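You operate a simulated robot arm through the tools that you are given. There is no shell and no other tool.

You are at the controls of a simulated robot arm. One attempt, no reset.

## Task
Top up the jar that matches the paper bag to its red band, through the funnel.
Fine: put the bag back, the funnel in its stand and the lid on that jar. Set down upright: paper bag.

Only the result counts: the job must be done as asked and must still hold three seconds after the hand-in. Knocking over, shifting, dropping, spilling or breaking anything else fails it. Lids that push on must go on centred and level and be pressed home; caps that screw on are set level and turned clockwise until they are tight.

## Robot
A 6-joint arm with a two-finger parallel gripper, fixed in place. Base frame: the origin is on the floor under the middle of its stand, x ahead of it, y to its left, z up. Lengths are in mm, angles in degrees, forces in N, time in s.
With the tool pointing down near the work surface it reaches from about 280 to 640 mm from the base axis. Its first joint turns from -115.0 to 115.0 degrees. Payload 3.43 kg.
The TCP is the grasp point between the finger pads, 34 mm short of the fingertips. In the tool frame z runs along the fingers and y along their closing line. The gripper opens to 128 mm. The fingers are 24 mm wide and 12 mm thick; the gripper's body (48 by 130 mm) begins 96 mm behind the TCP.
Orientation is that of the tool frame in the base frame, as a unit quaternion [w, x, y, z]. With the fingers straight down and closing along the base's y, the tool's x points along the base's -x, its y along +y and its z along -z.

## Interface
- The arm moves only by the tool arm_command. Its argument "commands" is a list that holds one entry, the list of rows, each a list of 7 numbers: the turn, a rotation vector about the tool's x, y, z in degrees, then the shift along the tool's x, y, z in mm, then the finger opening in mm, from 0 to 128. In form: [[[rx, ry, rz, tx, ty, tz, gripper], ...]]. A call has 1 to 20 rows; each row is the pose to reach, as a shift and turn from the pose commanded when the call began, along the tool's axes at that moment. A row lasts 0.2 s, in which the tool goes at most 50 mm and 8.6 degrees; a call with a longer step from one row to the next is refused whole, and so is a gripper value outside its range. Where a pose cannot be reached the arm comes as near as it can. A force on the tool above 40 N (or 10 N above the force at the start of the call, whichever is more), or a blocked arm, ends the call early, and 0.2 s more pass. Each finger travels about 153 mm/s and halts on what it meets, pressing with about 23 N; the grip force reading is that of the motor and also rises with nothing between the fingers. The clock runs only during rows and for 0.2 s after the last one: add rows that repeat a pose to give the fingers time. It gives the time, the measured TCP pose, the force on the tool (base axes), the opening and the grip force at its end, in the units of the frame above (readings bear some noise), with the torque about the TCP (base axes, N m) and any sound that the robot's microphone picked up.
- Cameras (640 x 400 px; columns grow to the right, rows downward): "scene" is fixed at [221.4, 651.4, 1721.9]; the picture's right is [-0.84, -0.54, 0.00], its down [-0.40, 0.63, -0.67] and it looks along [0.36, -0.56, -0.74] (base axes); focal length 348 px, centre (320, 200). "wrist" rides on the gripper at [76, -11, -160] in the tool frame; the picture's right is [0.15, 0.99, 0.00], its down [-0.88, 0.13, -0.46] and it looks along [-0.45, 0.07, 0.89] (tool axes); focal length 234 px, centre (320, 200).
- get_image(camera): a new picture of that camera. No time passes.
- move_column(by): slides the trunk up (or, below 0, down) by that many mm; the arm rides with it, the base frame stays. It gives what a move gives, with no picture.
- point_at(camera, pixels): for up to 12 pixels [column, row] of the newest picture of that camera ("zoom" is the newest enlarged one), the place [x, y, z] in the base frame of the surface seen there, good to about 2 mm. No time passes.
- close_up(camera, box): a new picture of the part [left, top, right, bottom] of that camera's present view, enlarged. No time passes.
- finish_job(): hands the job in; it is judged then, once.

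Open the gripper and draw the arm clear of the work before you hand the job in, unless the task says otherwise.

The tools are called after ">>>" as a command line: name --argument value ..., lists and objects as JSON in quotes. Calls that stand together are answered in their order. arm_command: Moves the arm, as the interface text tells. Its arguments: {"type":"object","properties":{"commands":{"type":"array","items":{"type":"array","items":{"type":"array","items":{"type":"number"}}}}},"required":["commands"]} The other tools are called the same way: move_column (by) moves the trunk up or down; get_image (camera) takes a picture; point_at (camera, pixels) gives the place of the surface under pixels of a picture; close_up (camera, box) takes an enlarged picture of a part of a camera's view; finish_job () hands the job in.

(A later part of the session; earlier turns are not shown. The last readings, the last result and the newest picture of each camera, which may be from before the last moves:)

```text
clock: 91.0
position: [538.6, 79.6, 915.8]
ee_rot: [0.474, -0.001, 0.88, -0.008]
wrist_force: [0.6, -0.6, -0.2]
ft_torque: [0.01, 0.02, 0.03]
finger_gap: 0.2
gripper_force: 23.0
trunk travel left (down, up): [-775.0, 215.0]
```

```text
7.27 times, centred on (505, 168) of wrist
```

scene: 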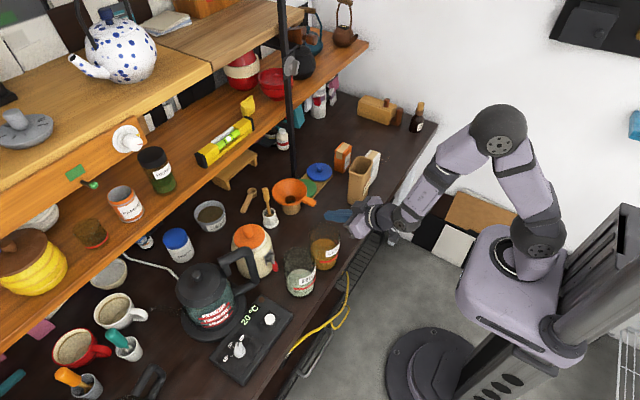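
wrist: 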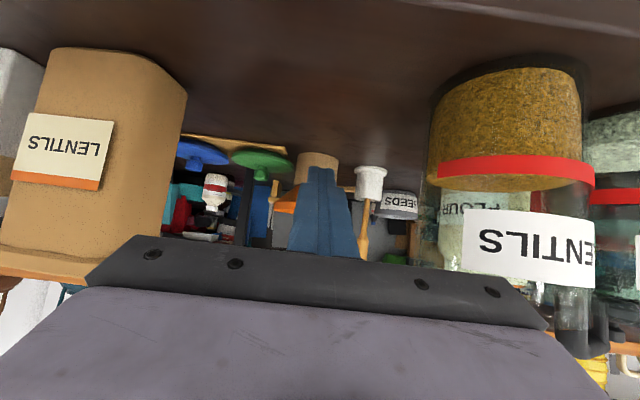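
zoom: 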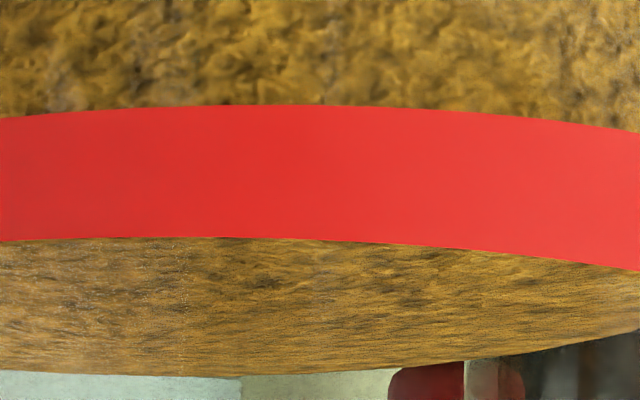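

Level ≈900.8, band ≈896–905: well inside. Now I zoom on the lids' plugs to compare their radii with the jar's inner radius (~38.5).

>>> close_up --camera "wrist" --box '[212, 140, 256, 168]'

>>> point_at --camera "zoom" --pixels '[[250, 190], [300, 165], [350, 160], [420, 165], [200, 205], [150, 200], [120, 215], [500, 170], [560, 180], [270, 175], [320, 158], [240, 180]]'

>>> close_up --camera "wrist" --box '[250, 145, 294, 173]'

>>> close_up --camera "wrist" --box '[185, 132, 229, 168]'

```text
14.29 times, centred on (234, 154) of wrist
```

zoom: 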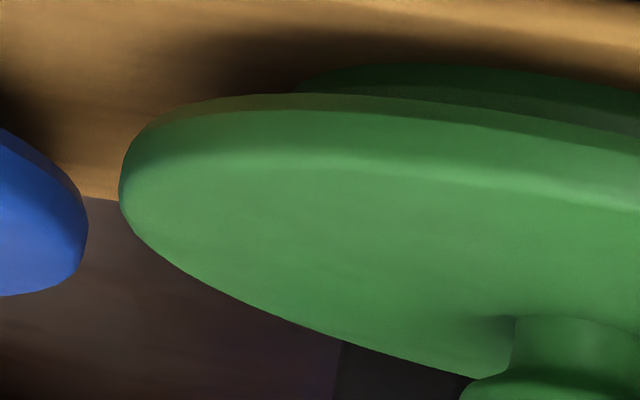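

```text
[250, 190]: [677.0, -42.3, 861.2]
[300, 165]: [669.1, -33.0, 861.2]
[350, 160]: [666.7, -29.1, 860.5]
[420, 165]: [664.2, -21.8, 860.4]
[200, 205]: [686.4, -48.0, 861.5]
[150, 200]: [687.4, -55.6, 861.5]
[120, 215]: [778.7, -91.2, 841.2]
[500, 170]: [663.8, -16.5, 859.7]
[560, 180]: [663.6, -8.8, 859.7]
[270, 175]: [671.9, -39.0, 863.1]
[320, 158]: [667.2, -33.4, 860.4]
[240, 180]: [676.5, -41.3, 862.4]
```

```text
14.29 times, centred on (272, 159) of wrist
```

zoom: 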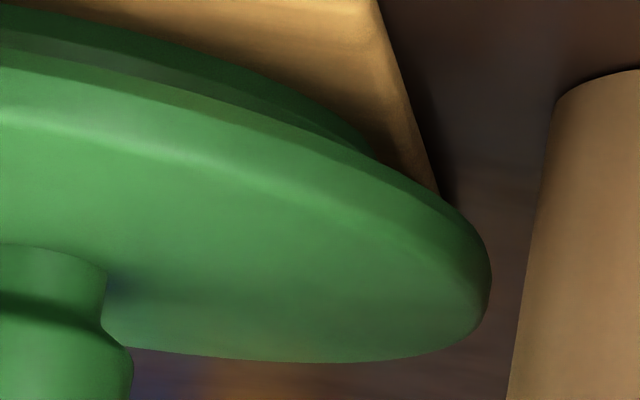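

```text
11.11 times, centred on (207, 150) of wrist
```

zoom: 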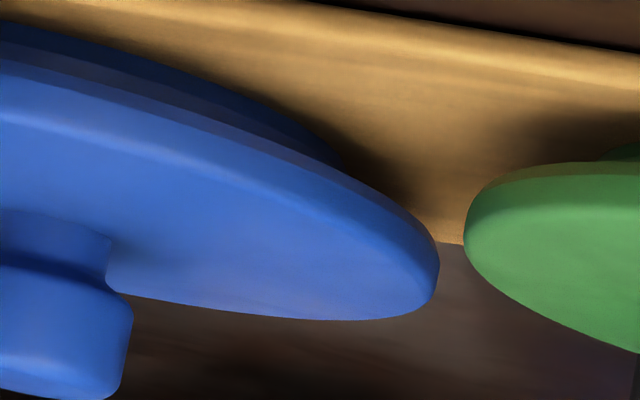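

The plugs look identical too, so either lid fits; I take the green one, handling the funnel overhang by sliding it out sideways. First I raise the hand, reduce the tilt to 20° and move to y≈0.

>>> arm_command --commands '[[[0, 7.3, 0, -25.6, -16, -12, 0], [0, 14.6, 0, -51.2, -32, -24, 0], [0, 21.9, 0, -76.8, -48, -36, 0], [0, 29.2, 0, -102.4, -64, -48, 0], [0, 36.6, 0, -128, -80, -60, 0], [0, 36.6, 0, -128, -80, -60, 20], [0, 36.6, 0, -128, -80, -60, 50]]]'

>>> get_image --camera "wrist"

```text
clock: 92.7
position: [559.5, 0.1, 1061.2]
ee_rot: [0.176, -0.001, 0.984, 0.002]
wrist_force: [-0.2, -0.3, 0.4]
ft_torque: [0.01, -0.05, 0.05]
finger_gap: 50.2
gripper_force: 0.1
out of reach, approached as far as the arm can: row 2, 3, 4
trunk travel left (down, up): [-775.0, 215.0]
```

```text
taken
```

wrist: 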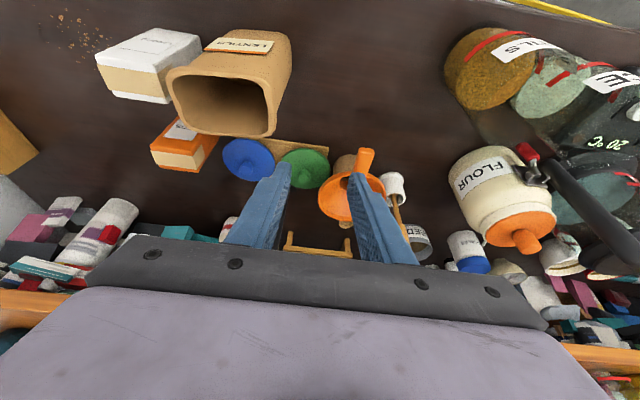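

The green lid is visible at (303,168). I zoom and measure its knob and rim precisely from this view and the scene camera.

>>> close_up --camera "wrist" --box '[270, 140, 340, 195]'

>>> point_at --camera "zoom" --pixels '[[275, 230], [305, 225], [330, 235], [345, 250], [310, 250], [290, 250], [430, 60], [520, 130], [250, 90], [180, 160], [330, 260], [310, 215]]'

>>> close_up --camera "scene" --box '[285, 165, 335, 205]'

>>> get_image --camera "scene"

```text
7.27 times, centred on (305, 168) of wrist
```

zoom: 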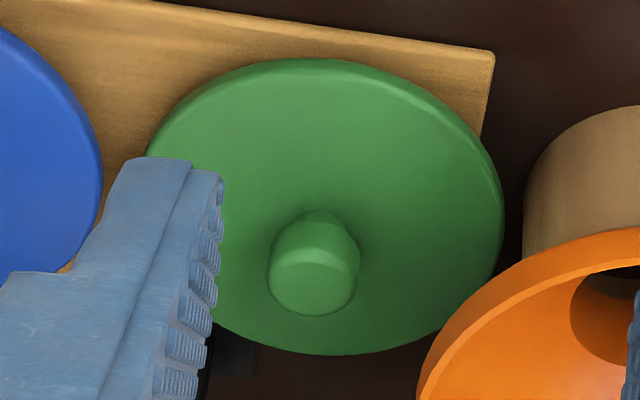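

```text
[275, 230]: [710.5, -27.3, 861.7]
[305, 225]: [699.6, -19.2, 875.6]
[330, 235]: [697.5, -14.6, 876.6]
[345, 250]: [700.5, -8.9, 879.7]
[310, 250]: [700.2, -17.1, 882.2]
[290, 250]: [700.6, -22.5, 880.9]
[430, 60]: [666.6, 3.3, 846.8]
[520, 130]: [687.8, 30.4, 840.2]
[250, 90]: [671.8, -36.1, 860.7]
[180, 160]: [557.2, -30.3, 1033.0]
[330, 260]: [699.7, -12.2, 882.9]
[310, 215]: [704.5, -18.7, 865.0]
```

```text
10.00 times, centred on (310, 185) of scene
```

zoom: 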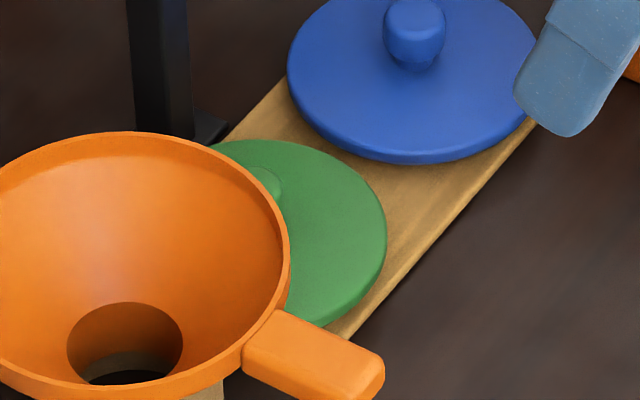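

```text
taken
```

scene: 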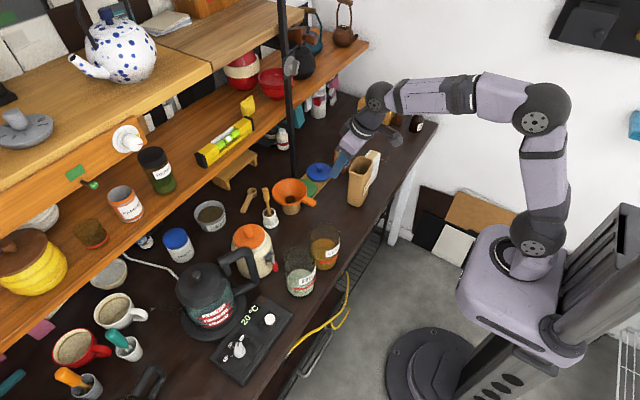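

The knob centre is ≈(708.5,-16), head radius ≈11. To keep the fingers away from the funnel rim I yaw the tool +30° with a 22° tilt and approach along the tool axis. First I rotate in free space.

>>> arm_command --commands '[[[-2.6, -0.4, -7, -3.6, -5, 1.3, 45], [-5.2, -0.8, -14, -7.2, -10, 2.7, 40], [-7.8, -1.2, -21, -10.8, -15, 4, 34], [-10.4, -1.7, -28.1, -14.5, -20, 5.4, 34], [-10.4, -1.7, -28.1, -14.5, -20, 5.4, 34]]]'

>>> get_image --camera "wrist"

```text
clock: 93.8
position: [573.6, -20.0, 1058.8]
ee_rot: [0.185, -0.255, 0.948, 0.045]
wrist_force: [0.0, -0.3, 0.3]
ft_torque: [-0.01, 0.02, -0.01]
finger_gap: 34.0
gripper_force: 0.0
trunk travel left (down, up): [-775.0, 215.0]
```

```text
taken
```

wrist: 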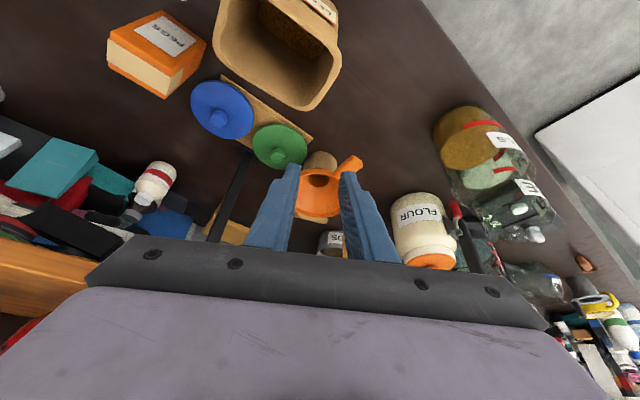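

Orientation is as planned. I move to the pre-grasp point 100 mm back along the tool axis from the knob.

>>> arm_command --commands '[[[0, 0, 0, -10.4, -16, 21.8, 34], [0, 0, 0, -20.9, -32, 43.6, 34], [0, 0, 0, -31.3, -48, 65.3, 34], [0, 0, 0, -41.8, -64, 87.1, 34], [0, 0, 0, -41.8, -64, 87.1, 34]]]'

>>> get_image --camera "wrist"

>>> close_up --camera "scene" --box '[265, 130, 375, 215]'

```text
clock: 95.0
position: [668.5, -42.6, 992.9]
ee_rot: [0.185, -0.255, 0.948, 0.046]
wrist_force: [-0.1, -0.6, -0.1]
ft_torque: [0.01, 0.03, -0.03]
finger_gap: 33.9
gripper_force: 0.0
trunk travel left (down, up): [-775.0, 215.0]
```

```text
taken
```

wrist: 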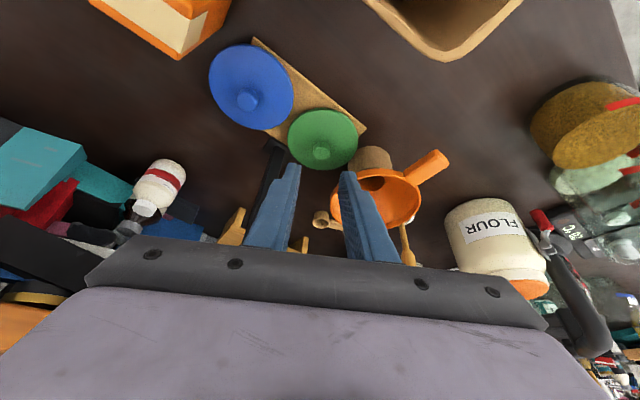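

```text
4.71 times, centred on (320, 172) of scene
```

zoom: 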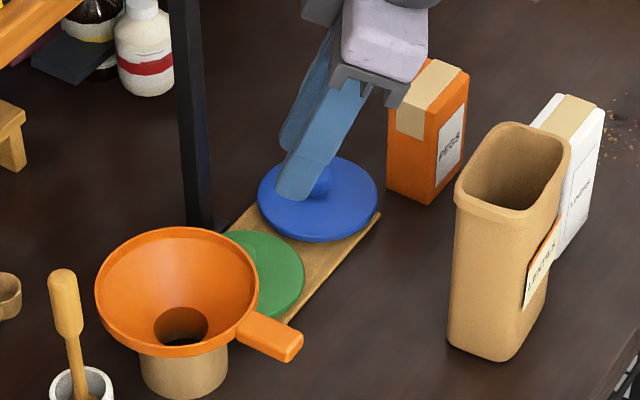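

The knob at (320,152) lies between the fingertips at (295,163) and (345,172). I zoom to measure the knob again from here.

>>> close_up --camera "wrist" --box '[280, 100, 370, 185]'

>>> point_at --camera "zoom" --pixels '[[285, 255], [340, 255], [312, 230], [312, 275], [300, 250], [325, 250], [312, 252], [60, 200], [555, 200], [300, 42], [200, 80], [430, 80]]'

```text
4.71 times, centred on (325, 142) of wrist
```

zoom: 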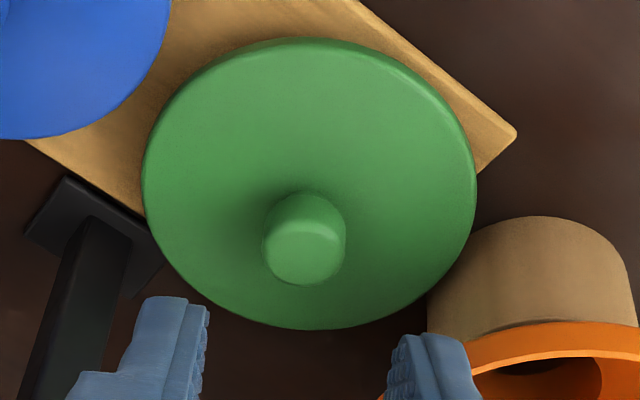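

```text
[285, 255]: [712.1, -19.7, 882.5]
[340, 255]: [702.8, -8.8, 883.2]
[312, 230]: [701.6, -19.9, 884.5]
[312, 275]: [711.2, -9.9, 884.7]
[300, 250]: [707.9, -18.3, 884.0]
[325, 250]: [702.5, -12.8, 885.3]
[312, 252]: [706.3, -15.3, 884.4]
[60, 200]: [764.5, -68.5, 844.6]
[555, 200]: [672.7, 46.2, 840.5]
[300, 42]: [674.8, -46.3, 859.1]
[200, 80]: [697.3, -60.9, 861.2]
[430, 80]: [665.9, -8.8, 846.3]
```

The knob is offset about +2 mm laterally. I advance 80 mm along the tool axis with that correction and check again.

>>> arm_command --commands '[[[0, 0, 0, 0.3, 1, 20, 34], [0, 0, 0, 0.6, 2, 40, 34], [0, 0, 0, 0.7, 2, 60, 34], [0, 0, 0, 0.7, 2, 80, 34], [0, 0, 0, 0.7, 2, 80, 34]]]'

>>> close_up --camera "wrist" --box '[270, 130, 370, 215]'

>>> close_up --camera "scene" --box '[275, 140, 355, 205]'

```text
clock: 96.2
position: [693.8, -24.3, 919.4]
ee_rot: [0.186, -0.254, 0.948, 0.046]
wrist_force: [-0.1, 1.3, 0.7]
ft_torque: [0.0, -0.01, 0.01]
finger_gap: 34.1
gripper_force: 0.1
trunk travel left (down, up): [-775.0, 215.0]
```

```text
4.71 times, centred on (320, 172) of wrist
```

zoom: 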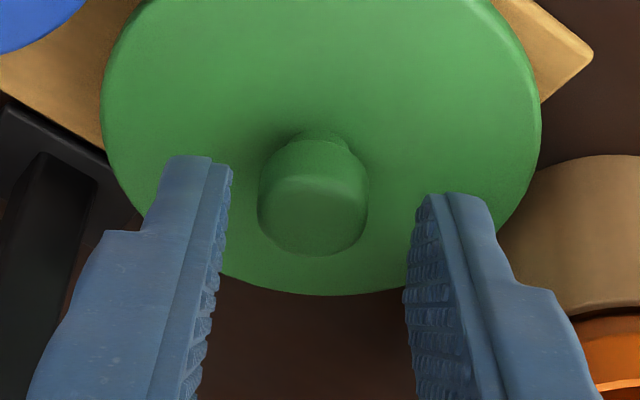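

```text
6.15 times, centred on (315, 172) of scene
```

zoom: 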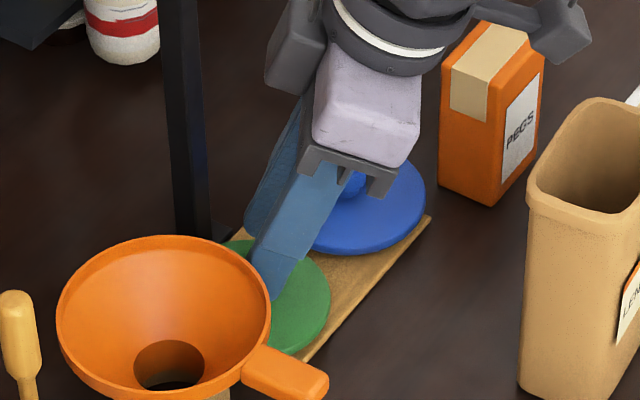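

The knob sits ~1.5 mm left of the finger midline. I correct and advance the last 19 mm.

>>> arm_command --commands '[[[0, 0, 0, 0, -1.5, 0, 34], [0, 0, 0, 0, -1.5, 8, 34], [0, 0, 0, 0, -1.5, 15, 34], [0, 0, 0, 0, -1.5, 19, 34], [0, 0, 0, 0, -1.5, 19, 34]]]'

>>> close_up --camera "wrist" --box '[270, 130, 370, 215]'

>>> close_up --camera "scene" --box '[285, 155, 335, 200]'

```text
clock: 97.5
position: [699.0, -23.2, 901.8]
ee_rot: [0.184, -0.254, 0.949, 0.045]
wrist_force: [0.3, 0.4, -0.1]
ft_torque: [0.01, 0.02, 0.02]
finger_gap: 34.1
gripper_force: 0.1
trunk travel left (down, up): [-775.0, 215.0]
```

```text
4.71 times, centred on (320, 172) of wrist
```

zoom: 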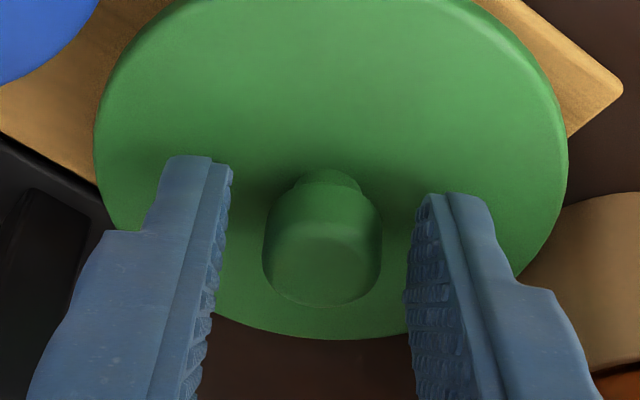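

```text
8.89 times, centred on (310, 178) of scene
```

zoom: 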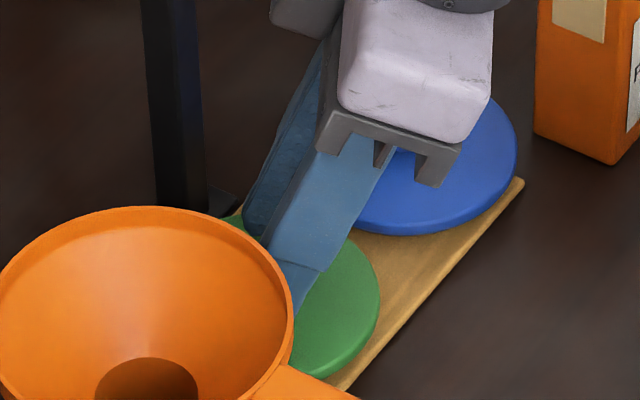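

The knob is now centred between the pads. I close the fingers on it.

>>> arm_command --commands '[[[0, 0, 0, 0, 0, 0, 28], [0, 0, 0, 0, 0, 0, 22], [0, 0, 0, 0, 0, 0, 14], [0, 0, 0, 0, 0, 0, 12], [0, 0, 0, 0, 0, 0, 12]]]'

>>> close_up --camera "wrist" --box '[270, 130, 370, 215]'

```text
clock: 98.7
position: [700.0, -23.9, 902.4]
ee_rot: [0.184, -0.255, 0.948, 0.046]
wrist_force: [-0.3, 0.1, 1.2]
ft_torque: [0.05, -0.01, -0.02]
finger_gap: 20.6
gripper_force: 22.9
trunk travel left (down, up): [-775.0, 215.0]
```

```text
4.71 times, centred on (320, 172) of wrist
```

zoom: 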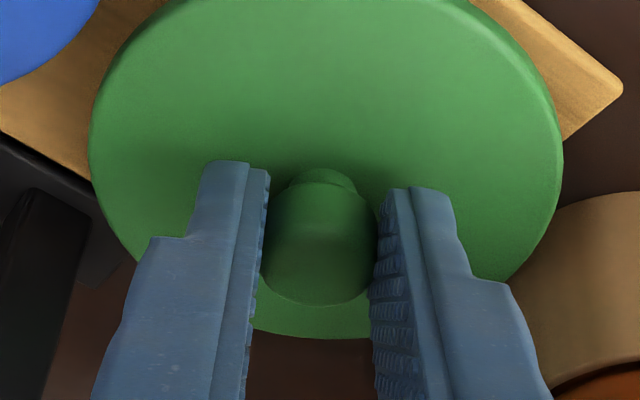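

The knob is gripped (gap 20.6 mm). I lift straight up 22 mm and check the lid comes up level.

>>> arm_command --commands '[[[0, 0, 0, -1.9, 0, -4.6, 12], [0, 0, 0, -4.9, 0, -12.1, 12], [0, 0, 0, -8.24, 0, -20.4, 12], [0, 0, 0, -8.24, 0, -20.4, 12]]]'

>>> close_up --camera "scene" --box '[275, 145, 355, 205]'

>>> close_up --camera "wrist" --box '[240, 100, 400, 215]'

```text
clock: 99.7
position: [700.1, -24.2, 921.8]
ee_rot: [0.184, -0.254, 0.948, 0.045]
wrist_force: [-0.1, 0.4, -0.8]
ft_torque: [-0.03, 0.02, 0.0]
finger_gap: 20.6
gripper_force: 23.2
trunk travel left (down, up): [-775.0, 215.0]
```

```text
6.67 times, centred on (315, 175) of scene
```

zoom: 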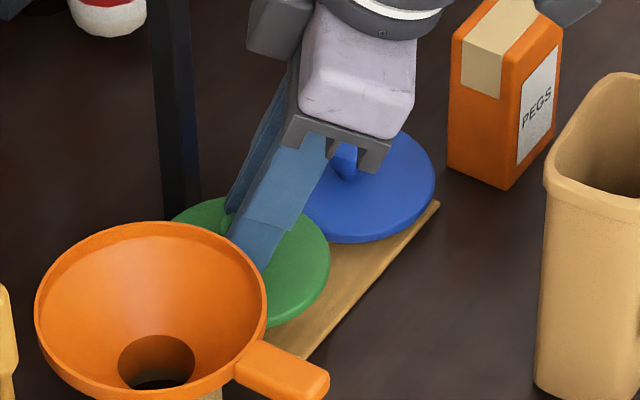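

```text
3.48 times, centred on (320, 158) of wrist
```

zoom: 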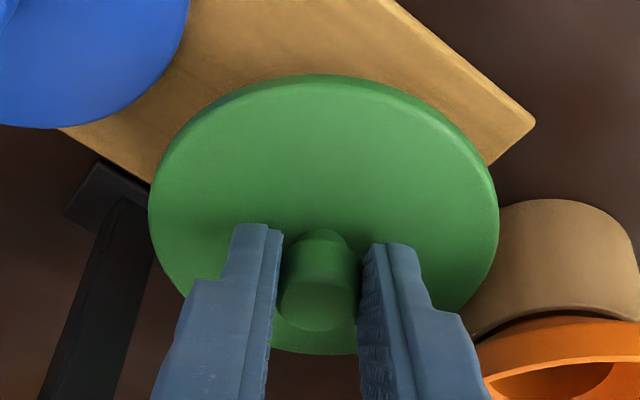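

The lid comes up. I check its flange level from the wrist zoom.

>>> point_at --camera "zoom" --pixels '[[160, 200], [200, 120], [260, 92], [320, 85], [400, 100], [460, 145], [488, 200], [480, 260], [180, 260], [320, 340], [320, 180], [400, 200]]'

```text
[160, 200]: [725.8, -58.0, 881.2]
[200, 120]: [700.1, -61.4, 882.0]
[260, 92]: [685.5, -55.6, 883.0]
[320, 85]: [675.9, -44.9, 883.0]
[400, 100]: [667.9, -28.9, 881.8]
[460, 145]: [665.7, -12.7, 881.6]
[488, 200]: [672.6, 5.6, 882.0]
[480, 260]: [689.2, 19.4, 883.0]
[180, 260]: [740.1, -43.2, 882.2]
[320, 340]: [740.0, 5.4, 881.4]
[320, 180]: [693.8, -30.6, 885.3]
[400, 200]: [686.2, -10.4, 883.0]
```

The lid is level (z≈882 all round). I slide it (-20,-26) out from under the funnel rim, then raise it while backing away.

>>> arm_command --commands '[[[0, 0, 0, 14.06, -6.26, -5.68, 12], [0, 0, 0, 28.1, -12.5, -11.36, 12], [0, 0, 0, 18.48, -11.5, -39.8, 12], [0, 0, 0, 11.79, -7.5, -74.87, 12], [0, 0, 0, 13.83, 7.7, -108.05, 12], [0, 0, 0, 17.6, 33.2, -136.5, 12], [0, 0, 0, 17.6, 33.2, -136.5, 12]]]'

>>> get_image --camera "scene"

>>> get_image --camera "wrist"

```text
clock: 101.2
position: [624.9, -25.8, 1042.9]
ee_rot: [0.184, -0.254, 0.948, 0.046]
wrist_force: [-0.2, 1.0, -0.4]
ft_torque: [-0.05, 0.04, 0.01]
finger_gap: 20.5
gripper_force: 22.8
trunk travel left (down, up): [-775.0, 215.0]
```

```text
taken
```

scene: 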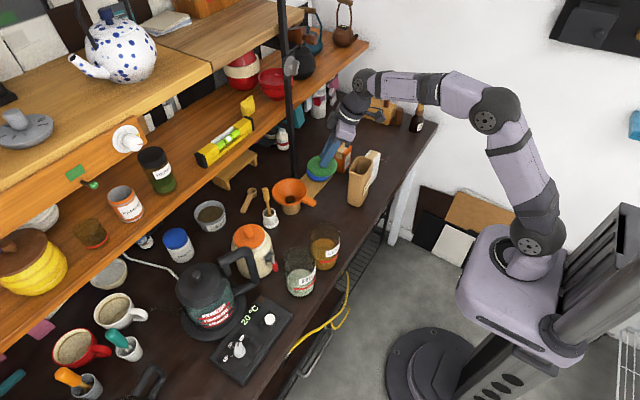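

```text
taken
```

wrist: 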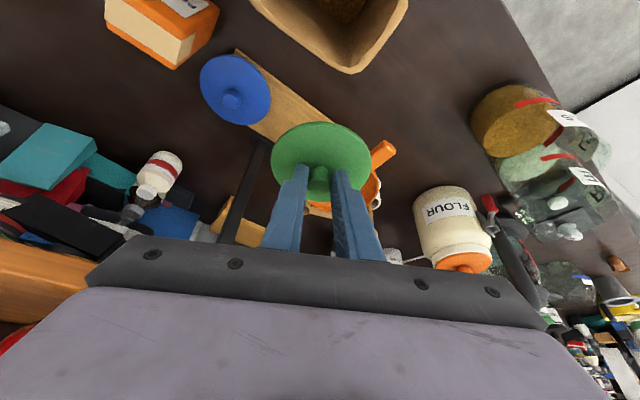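

The green lid is in hand. I carry it across to above the lentils jar.

>>> arm_command --commands '[[[0, 0, 0, 5.5, 34.2, -10.8, 12], [0, 0, 0, 5.3, 74.5, -10.8, 12], [0, 0, 0, 5.2, 114.8, -10.7, 12], [0, 0, 0, 5.0, 155.1, -10.7, 12], [0, 0, 0, 4.8, 195.4, -10.6, 12], [0, 0, 0, 3, 228.9, -9.8, 12], [0, 0, 0, 5.4, 239.7, -10.8, 12], [0, 0, 0, 5.4, 239.7, -10.8, 12]]]'

>>> close_up --camera "scene" --box '[290, 190, 360, 270]'

>>> get_image --camera "wrist"

```text
clock: 103.0
position: [497.3, 177.5, 1048.9]
ee_rot: [0.184, -0.254, 0.948, 0.046]
wrist_force: [0.4, 0.0, -0.9]
ft_torque: [0.02, 0.03, -0.01]
finger_gap: 20.6
gripper_force: 23.1
trunk travel left (down, up): [-775.0, 215.0]
```

```text
5.00 times, centred on (325, 230) of scene
```

zoom: 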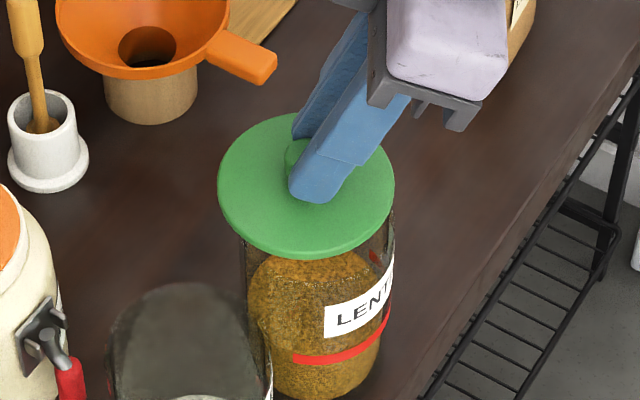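

```text
taken
```

wrist: 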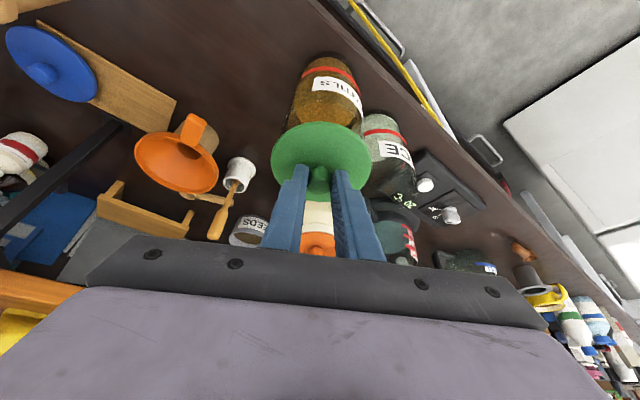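

I measure the lid's edge in the scene frame to align it with the jar centre (507,180.5 in that frame).

>>> point_at --camera "zoom" --pixels '[[222, 185], [230, 155], [255, 125], [285, 116], [235, 225], [265, 245], [310, 250], [350, 235], [385, 205], [390, 180], [375, 150], [250, 180]]'

>>> close_up --camera "scene" --box '[300, 215, 350, 265]'

```text
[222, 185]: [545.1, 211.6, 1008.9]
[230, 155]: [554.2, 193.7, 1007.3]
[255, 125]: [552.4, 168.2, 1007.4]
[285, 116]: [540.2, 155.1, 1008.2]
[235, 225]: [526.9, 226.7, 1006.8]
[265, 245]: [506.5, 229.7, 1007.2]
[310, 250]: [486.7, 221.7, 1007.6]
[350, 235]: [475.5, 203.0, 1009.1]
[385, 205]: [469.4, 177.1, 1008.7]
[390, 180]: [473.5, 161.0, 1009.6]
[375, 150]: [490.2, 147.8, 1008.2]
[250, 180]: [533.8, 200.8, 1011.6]
```

```text
8.00 times, centred on (325, 240) of scene
```

zoom: 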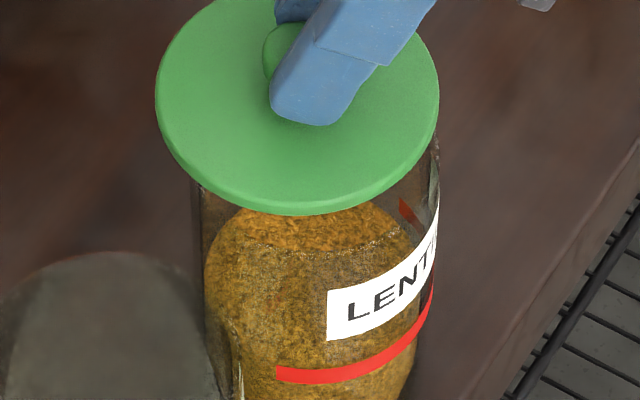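

The lid centre is (511.5,185.5) versus the jar (507,180.5). I shift by (-4.3,-4.7), lower 12 mm, and re-measure.

>>> arm_command --commands '[[[0, 0, 0, 5.6, -1.9, -2.3, 12], [0, 0, 0, 3.4, -1.9, 3.3, 12], [0, 0, 0, 1.1, -1.9, 8.8, 12], [0, 0, 0, 1.1, -1.9, 8.8, 12]]]'

>>> close_up --camera "scene" --box '[290, 190, 360, 270]'

>>> point_at --camera "zoom" --pixels '[[229, 195], [237, 165], [262, 138], [290, 127], [240, 235], [272, 258], [315, 262], [360, 245], [392, 215], [396, 190], [380, 160], [250, 150]]'

```text
clock: 104.0
position: [500.7, 175.4, 1040.7]
ee_rot: [0.184, -0.254, 0.948, 0.046]
wrist_force: [-0.2, 0.4, -1.3]
ft_torque: [0.01, -0.01, -0.03]
finger_gap: 20.5
gripper_force: 23.2
trunk travel left (down, up): [-775.0, 215.0]
```

```text
5.00 times, centred on (325, 230) of scene
```

zoom: 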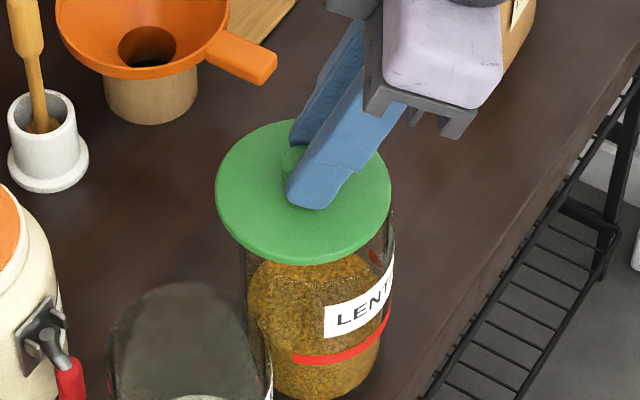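

```text
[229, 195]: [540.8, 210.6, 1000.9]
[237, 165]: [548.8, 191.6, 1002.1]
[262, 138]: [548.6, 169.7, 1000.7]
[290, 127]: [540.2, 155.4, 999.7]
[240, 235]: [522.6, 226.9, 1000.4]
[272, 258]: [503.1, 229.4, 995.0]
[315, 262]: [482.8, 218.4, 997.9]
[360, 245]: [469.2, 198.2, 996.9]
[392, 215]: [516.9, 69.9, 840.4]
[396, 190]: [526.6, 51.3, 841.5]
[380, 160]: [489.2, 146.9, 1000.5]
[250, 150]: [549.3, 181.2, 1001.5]
```

I mis-signed one component, so the lid moved +2.9 in x instead. I now apply the correct lateral shift of (-7.4,-4.5) at this height and re-measure.

>>> arm_command --commands '[[[0, 0, 0, 4, -0.1, -1.6, 12], [0, 0, 0, 8.03, -0.2, -3.24, 12], [0, 0, 0, 8.03, -0.2, -3.24, 12]]]'

>>> close_up --camera "scene" --box '[295, 200, 355, 260]'

```text
clock: 104.8
position: [492.7, 170.7, 1042.0]
ee_rot: [0.184, -0.254, 0.948, 0.046]
wrist_force: [-1.1, 0.2, -0.3]
ft_torque: [0.0, 0.02, 0.0]
finger_gap: 20.7
gripper_force: 22.7
trunk travel left (down, up): [-775.0, 215.0]
```

```text
6.67 times, centred on (325, 230) of scene
```

zoom: 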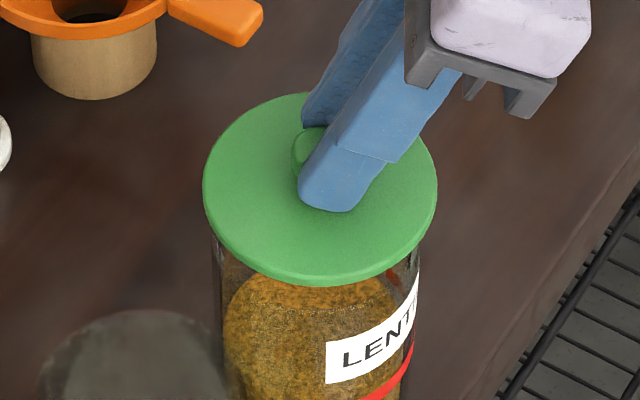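

I measure the lid edge again.

>>> point_at --camera "zoom" --pixels '[[206, 185], [215, 150], [240, 118], [275, 99], [220, 225], [255, 258], [300, 273], [350, 270], [400, 245], [428, 210], [434, 175], [420, 140]]'

>>> close_up --camera "scene" --box '[300, 225, 350, 275]'

>>> point_at --camera "zoom" --pixels '[[280, 295], [295, 296], [310, 296], [325, 295], [340, 292], [355, 288], [370, 283], [385, 276], [400, 266], [410, 256], [415, 245], [335, 230]]'

```text
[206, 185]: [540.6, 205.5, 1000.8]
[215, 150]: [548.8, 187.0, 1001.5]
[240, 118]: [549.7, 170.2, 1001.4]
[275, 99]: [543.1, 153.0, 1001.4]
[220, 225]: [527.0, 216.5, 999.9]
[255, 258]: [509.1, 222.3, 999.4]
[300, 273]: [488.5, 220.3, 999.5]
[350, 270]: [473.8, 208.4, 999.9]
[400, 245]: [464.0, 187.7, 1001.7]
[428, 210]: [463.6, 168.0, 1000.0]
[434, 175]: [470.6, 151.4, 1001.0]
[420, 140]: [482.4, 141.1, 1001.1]
```

```text
8.00 times, centred on (325, 250) of scene
```

zoom: 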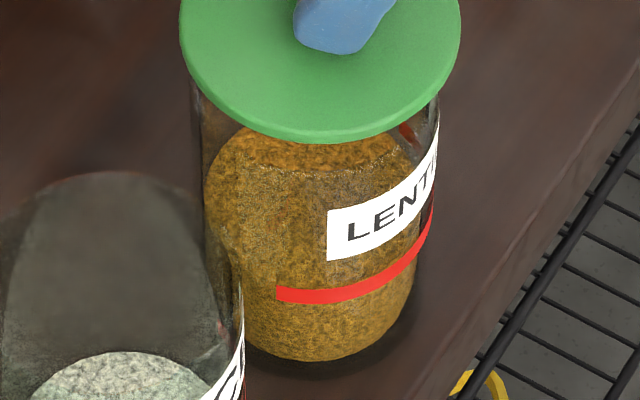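

```text
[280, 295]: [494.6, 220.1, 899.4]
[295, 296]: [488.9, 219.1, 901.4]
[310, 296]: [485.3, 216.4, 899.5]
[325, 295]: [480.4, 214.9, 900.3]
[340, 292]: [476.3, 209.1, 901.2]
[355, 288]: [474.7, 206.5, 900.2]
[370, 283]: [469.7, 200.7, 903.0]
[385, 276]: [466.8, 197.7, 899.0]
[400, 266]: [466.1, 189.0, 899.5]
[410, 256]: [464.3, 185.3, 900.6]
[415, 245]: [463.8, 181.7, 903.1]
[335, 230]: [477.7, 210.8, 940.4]
```

The lid centre is (506.3,178.4) and the jar (506.6,180.3). I shift (+0.9,+1.6) and lower 12 mm.

>>> arm_command --commands '[[[0, 0, 0, -1.46, 0.94, 0.59, 12], [0, 0, 0, 0.8, 0.94, 6.15, 12], [0, 0, 0, 3.04, 0.94, 11.7, 12], [0, 0, 0, 3.04, 0.94, 11.7, 12]]]'

>>> close_up --camera "scene" --box '[295, 200, 355, 260]'

>>> point_at --camera "zoom" --pixels '[[206, 205], [215, 170], [240, 138], [275, 117], [220, 245], [255, 275], [300, 290], [350, 287], [400, 262], [428, 225], [434, 190], [420, 155]]'

```text
clock: 105.8
position: [492.9, 172.9, 1029.0]
ee_rot: [0.184, -0.254, 0.949, 0.044]
wrist_force: [-0.3, -0.2, -0.5]
ft_torque: [-0.01, 0.03, 0.03]
finger_gap: 20.5
gripper_force: 22.7
trunk travel left (down, up): [-775.0, 215.0]
```

```text
6.67 times, centred on (325, 230) of scene
```

zoom: 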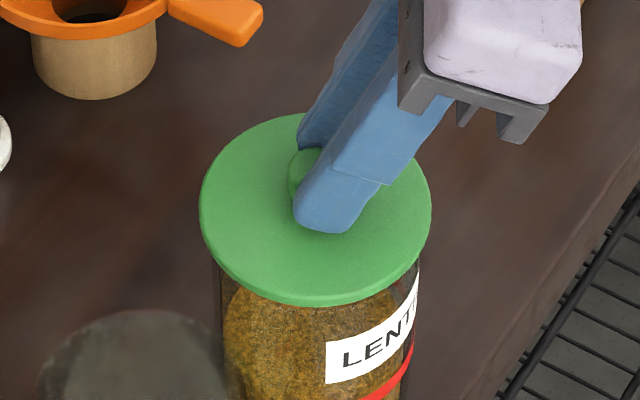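

```text
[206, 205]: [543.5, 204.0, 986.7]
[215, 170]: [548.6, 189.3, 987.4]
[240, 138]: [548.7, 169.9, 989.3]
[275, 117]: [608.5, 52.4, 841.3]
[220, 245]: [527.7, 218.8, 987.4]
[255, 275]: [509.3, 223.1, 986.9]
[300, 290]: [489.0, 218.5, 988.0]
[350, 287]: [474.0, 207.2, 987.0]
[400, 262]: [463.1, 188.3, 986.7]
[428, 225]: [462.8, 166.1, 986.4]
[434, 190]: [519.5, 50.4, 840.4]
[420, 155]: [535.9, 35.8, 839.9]
```

The lid is centred within ~1 mm, with the plug just above the rim. I lower 4 mm in small steps and read the force.

>>> arm_command --commands '[[[0, 0, 0, 0.37, 0, 0.93, 12], [0, 0, 0, 0.75, 0, 1.85, 12], [0, 0, 0, 1.12, 0, 2.78, 12], [0, 0, 0, 1.5, 0, 3.7, 12], [0, 0, 0, 1.5, 0, 3.7, 12]]]'

>>> arm_command --commands '[[[0, 0, 0, 0.37, 0, 0.93, 12], [0, 0, 0, 0.75, 0, 1.85, 12], [0, 0, 0, 1.12, 0, 2.78, 12], [0, 0, 0, 1.12, 0, 2.78, 12]]]'

```text
clock: 107.0
position: [494.7, 171.1, 1024.5]
ee_rot: [0.185, -0.254, 0.948, 0.045]
wrist_force: [0.2, 0.1, -0.7]
ft_torque: [0.01, 0.03, 0.03]
finger_gap: 20.7
gripper_force: 23.0
trunk travel left (down, up): [-775.0, 215.0]
```

```text
clock: 108.0
position: [494.1, 171.6, 1021.7]
ee_rot: [0.184, -0.255, 0.948, 0.046]
wrist_force: [0.7, -0.6, -0.6]
ft_torque: [0.05, 0.03, 0.01]
finger_gap: 20.8
gripper_force: 23.2
trunk travel left (down, up): [-775.0, 215.0]
```

No contact after 7 mm, so the plug is entering the mouth. I look, then lower 3 mm more.

>>> close_up --camera "scene" --box '[295, 205, 355, 265]'

>>> arm_command --commands '[[[0, 0, 0, 0.37, 0, 0.93, 12], [0, 0, 0, 0.75, 0, 1.85, 12], [0, 0, 0, 1.12, 0, 2.78, 12], [0, 0, 0, 1.12, 0, 2.78, 12]]]'

>>> close_up --camera "scene" --box '[295, 205, 355, 265]'

```text
6.67 times, centred on (325, 235) of scene
```

zoom: 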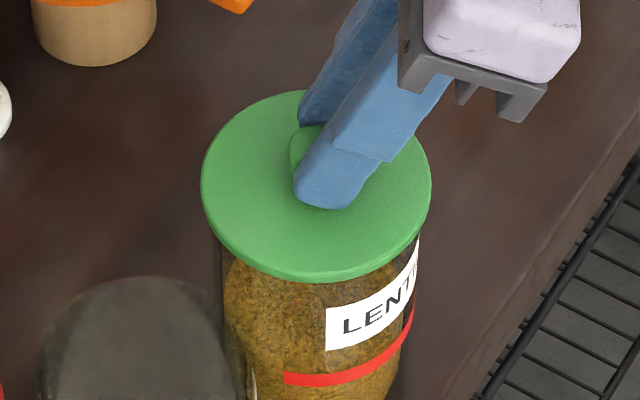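

```text
clock: 109.0
position: [494.2, 171.5, 1019.3]
ee_rot: [0.185, -0.254, 0.948, 0.046]
wrist_force: [-0.9, -0.6, 5.1]
ft_torque: [0.22, 0.19, -0.01]
finger_gap: 20.5
gripper_force: 23.5
trunk travel left (down, up): [-775.0, 215.0]
```

```text
6.67 times, centred on (325, 235) of scene
```

zoom: 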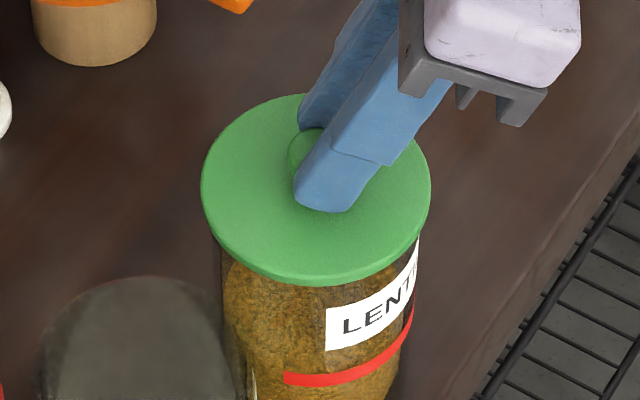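

Contact (5 N) is felt, off-centre towards (-x,+y). I measure the flange level and position at this moment.

>>> point_at --camera "zoom" --pixels '[[206, 185], [215, 150], [240, 120], [280, 98], [220, 225], [255, 257], [300, 272], [350, 267], [400, 240], [425, 210], [430, 175], [250, 180]]'

>>> close_up --camera "scene" --box '[303, 228, 348, 258]'

>>> get_image --camera "wrist"

```text
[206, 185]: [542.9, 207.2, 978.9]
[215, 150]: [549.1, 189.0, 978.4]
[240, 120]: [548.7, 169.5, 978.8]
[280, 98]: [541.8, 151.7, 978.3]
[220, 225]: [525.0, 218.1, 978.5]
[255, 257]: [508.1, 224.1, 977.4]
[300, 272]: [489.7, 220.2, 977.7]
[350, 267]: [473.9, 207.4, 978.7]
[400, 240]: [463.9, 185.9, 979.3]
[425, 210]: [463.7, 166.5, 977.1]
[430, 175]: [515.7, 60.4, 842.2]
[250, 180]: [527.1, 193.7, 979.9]
```

```text
13.33 times, centred on (326, 243) of scene
```

zoom: 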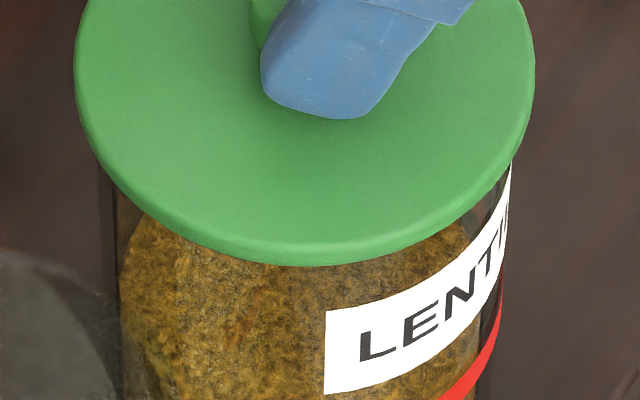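

```text
taken
```

wrist: 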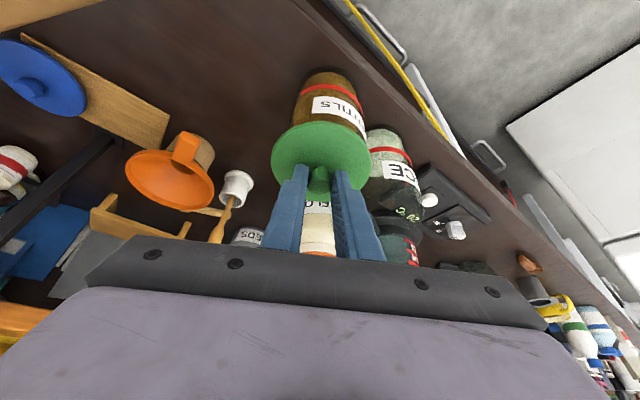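

The lid is level at z≈978.4 with the plug already inside the mouth. I push 1 mm further to see how the force evolves.

>>> arm_command --commands '[[[0, 0, 0, 0.2, 0, 0.46, 12], [0, 0, 0, 0.37, 0, 0.93, 12], [0, 0, 0, 0.37, 0, 0.93, 12]]]'

>>> close_up --camera "scene" --box '[295, 205, 355, 265]'

>>> point_at --camera "zoom" --pixels '[[206, 185], [215, 150], [240, 120], [280, 98], [220, 225], [255, 257], [300, 272], [350, 267], [400, 240], [425, 210], [250, 180], [350, 240]]'

```text
clock: 109.8
position: [494.6, 172.2, 1019.3]
ee_rot: [0.186, -0.254, 0.948, 0.046]
wrist_force: [1.3, -1.5, 11.6]
ft_torque: [0.0, 0.23, -0.02]
finger_gap: 20.5
gripper_force: 22.9
trunk travel left (down, up): [-775.0, 215.0]
```

```text
6.67 times, centred on (325, 235) of scene
```

zoom: 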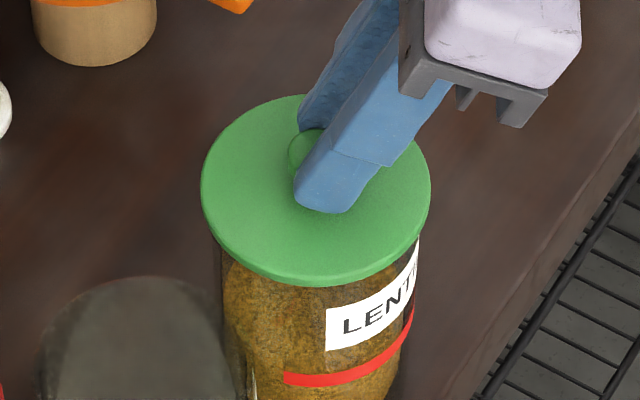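

```text
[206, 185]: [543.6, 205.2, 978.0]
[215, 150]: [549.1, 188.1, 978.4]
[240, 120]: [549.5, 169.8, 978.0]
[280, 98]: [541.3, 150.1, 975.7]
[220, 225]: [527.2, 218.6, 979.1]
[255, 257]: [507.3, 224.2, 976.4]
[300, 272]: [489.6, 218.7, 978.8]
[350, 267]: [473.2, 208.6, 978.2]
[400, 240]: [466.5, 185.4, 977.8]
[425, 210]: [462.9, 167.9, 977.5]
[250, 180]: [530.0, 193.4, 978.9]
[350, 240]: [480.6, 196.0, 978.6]
```

The force rises sharply to 11.6 N with the flange at z≈978, i.e. seated or nearly so. I release the knob and back away along the tool axis, then will press it home vertically.

>>> arm_command --commands '[[[0, 0, 0, -0.37, 0, -0.93, 12], [0, 0, 0, -0.37, 0, -0.93, 22], [0, 0, 0, -0.37, 0, -0.93, 28], [0, 0, 0, -0.37, 0, -0.93, 36], [0, 0, 0, -0.37, 0, -0.93, 36], [0, 0, 0, 0, 0, -25, 36], [0, 0, 0, 0, 0, -60, 36], [0, 0, 0, 0, 0, -100, 36], [0, 0, 0, 0, 0, -100, 36]]]'

>>> close_up --camera "scene" --box '[295, 205, 355, 265]'

>>> point_at --camera "zoom" --pixels '[[206, 185], [215, 150], [240, 120], [280, 98], [220, 225], [255, 257], [300, 272], [350, 267], [400, 240], [425, 210], [430, 175], [350, 240]]'

```text
clock: 111.8
position: [461.3, 155.5, 1109.3]
ee_rot: [0.184, -0.255, 0.948, 0.047]
wrist_force: [0.0, 0.7, -0.8]
ft_torque: [-0.02, 0.04, 0.02]
finger_gap: 35.9
gripper_force: 0.0
trunk travel left (down, up): [-775.0, 215.0]
```

```text
6.67 times, centred on (325, 235) of scene
```

zoom: 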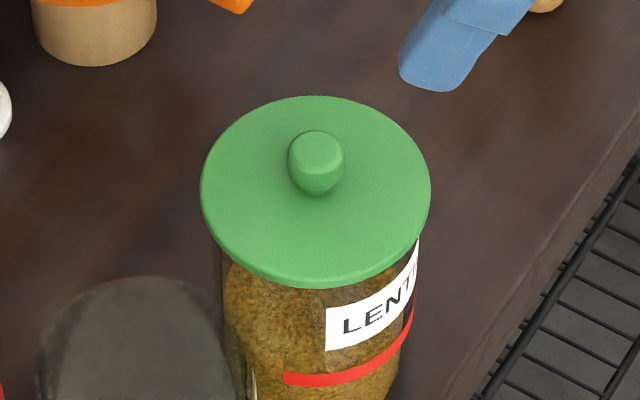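

```text
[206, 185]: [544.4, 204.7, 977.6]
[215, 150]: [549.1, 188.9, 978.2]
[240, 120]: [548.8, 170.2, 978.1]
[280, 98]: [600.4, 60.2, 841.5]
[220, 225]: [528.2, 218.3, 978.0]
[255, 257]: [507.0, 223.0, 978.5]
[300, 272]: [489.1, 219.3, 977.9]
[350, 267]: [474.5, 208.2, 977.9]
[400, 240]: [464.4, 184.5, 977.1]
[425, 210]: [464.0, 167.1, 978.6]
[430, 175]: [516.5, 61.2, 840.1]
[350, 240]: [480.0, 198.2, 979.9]
```

The lid rests level on the jar. I measure the knob top for the vertical press.

>>> point_at --camera "zoom" --pixels '[[315, 150], [295, 150], [335, 150], [315, 138], [315, 165], [305, 145], [325, 155], [290, 165], [342, 165], [315, 188]]'

>>> get_image --camera "wrist"

>>> close_up --camera "wrist" --box '[265, 80, 375, 180]'

```text
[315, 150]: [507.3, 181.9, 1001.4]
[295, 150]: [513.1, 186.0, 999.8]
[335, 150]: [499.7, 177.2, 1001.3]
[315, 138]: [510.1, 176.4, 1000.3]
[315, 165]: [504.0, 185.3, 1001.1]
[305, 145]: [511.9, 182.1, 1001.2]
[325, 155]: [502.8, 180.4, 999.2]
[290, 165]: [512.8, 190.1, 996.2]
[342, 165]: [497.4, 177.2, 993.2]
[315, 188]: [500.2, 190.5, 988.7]
```

```text
taken
```

wrist: 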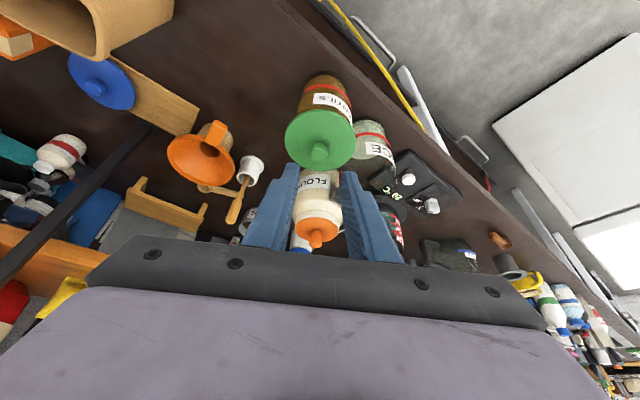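

```text
4.00 times, centred on (320, 130) of wrist
```

zoom: 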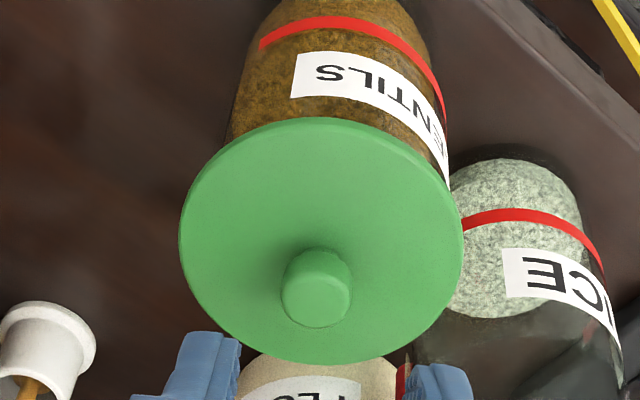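

The knob top is at z≈1001, centre ≈(505,179). I bring the tool vertical above it with the fingers closed.

>>> arm_command --commands '[[[0, 7.3, 0, -12.1, -0.6, 13.5, 20], [0, 14.7, 0, -24.3, -1.1, 27, 8], [0, 22, 0, -36.4, -1.7, 40.6, 0], [0, 22, 0, -36.4, -1.7, 40.6, 0], [0, 22, 0, -36.4, -1.7, 40.6, 0]]]'

>>> get_image --camera "wrist"

>>> close_up --camera "scene" --box '[290, 180, 370, 265]'

```text
clock: 113.0
position: [505.1, 176.7, 1084.2]
ee_rot: [-0.001, -0.259, 0.966, -0.003]
wrist_force: [0.8, 0.1, -0.5]
ft_torque: [-0.01, -0.02, 0.01]
finger_gap: 0.0
gripper_force: 22.7
trunk travel left (down, up): [-775.0, 215.0]
```

```text
taken
```

wrist: 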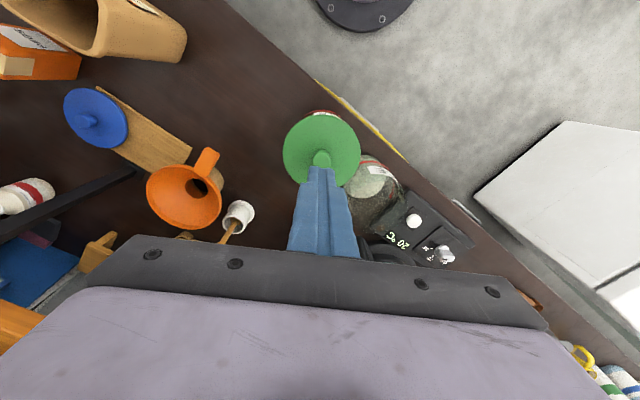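

```text
4.71 times, centred on (330, 222) of scene
```

zoom: 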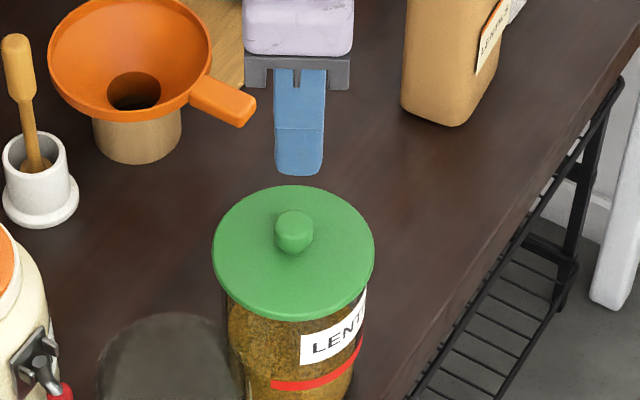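

The fingertips are nearly centred over the knob. I shift (+1.5,+1.5), lower 45 mm, then press gently.

>>> arm_command --commands '[[[0, 0, 0, -2.05, 0.55, 15, 0], [0, 0, 0, -2.05, 0.55, 30, 0], [0, 0, 0, -2.05, 0.55, 40, 0], [0, 0, 0, -2.05, 0.55, 45, 0], [0, 0, 0, -2.05, 0.55, 45, 0]]]'

>>> close_up --camera "scene" --box '[295, 205, 355, 265]'

```text
clock: 114.2
position: [505.0, 177.2, 1041.7]
ee_rot: [0.001, -0.259, 0.966, -0.004]
wrist_force: [0.1, -0.9, 0.3]
ft_torque: [0.02, -0.01, 0.03]
finger_gap: 0.0
gripper_force: 22.6
trunk travel left (down, up): [-775.0, 215.0]
```

```text
6.67 times, centred on (325, 235) of scene
```

zoom: 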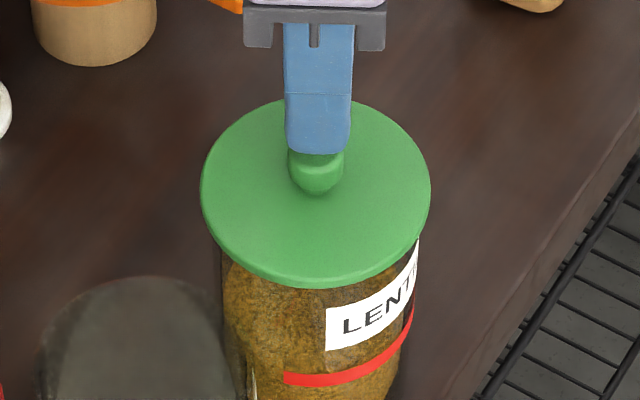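

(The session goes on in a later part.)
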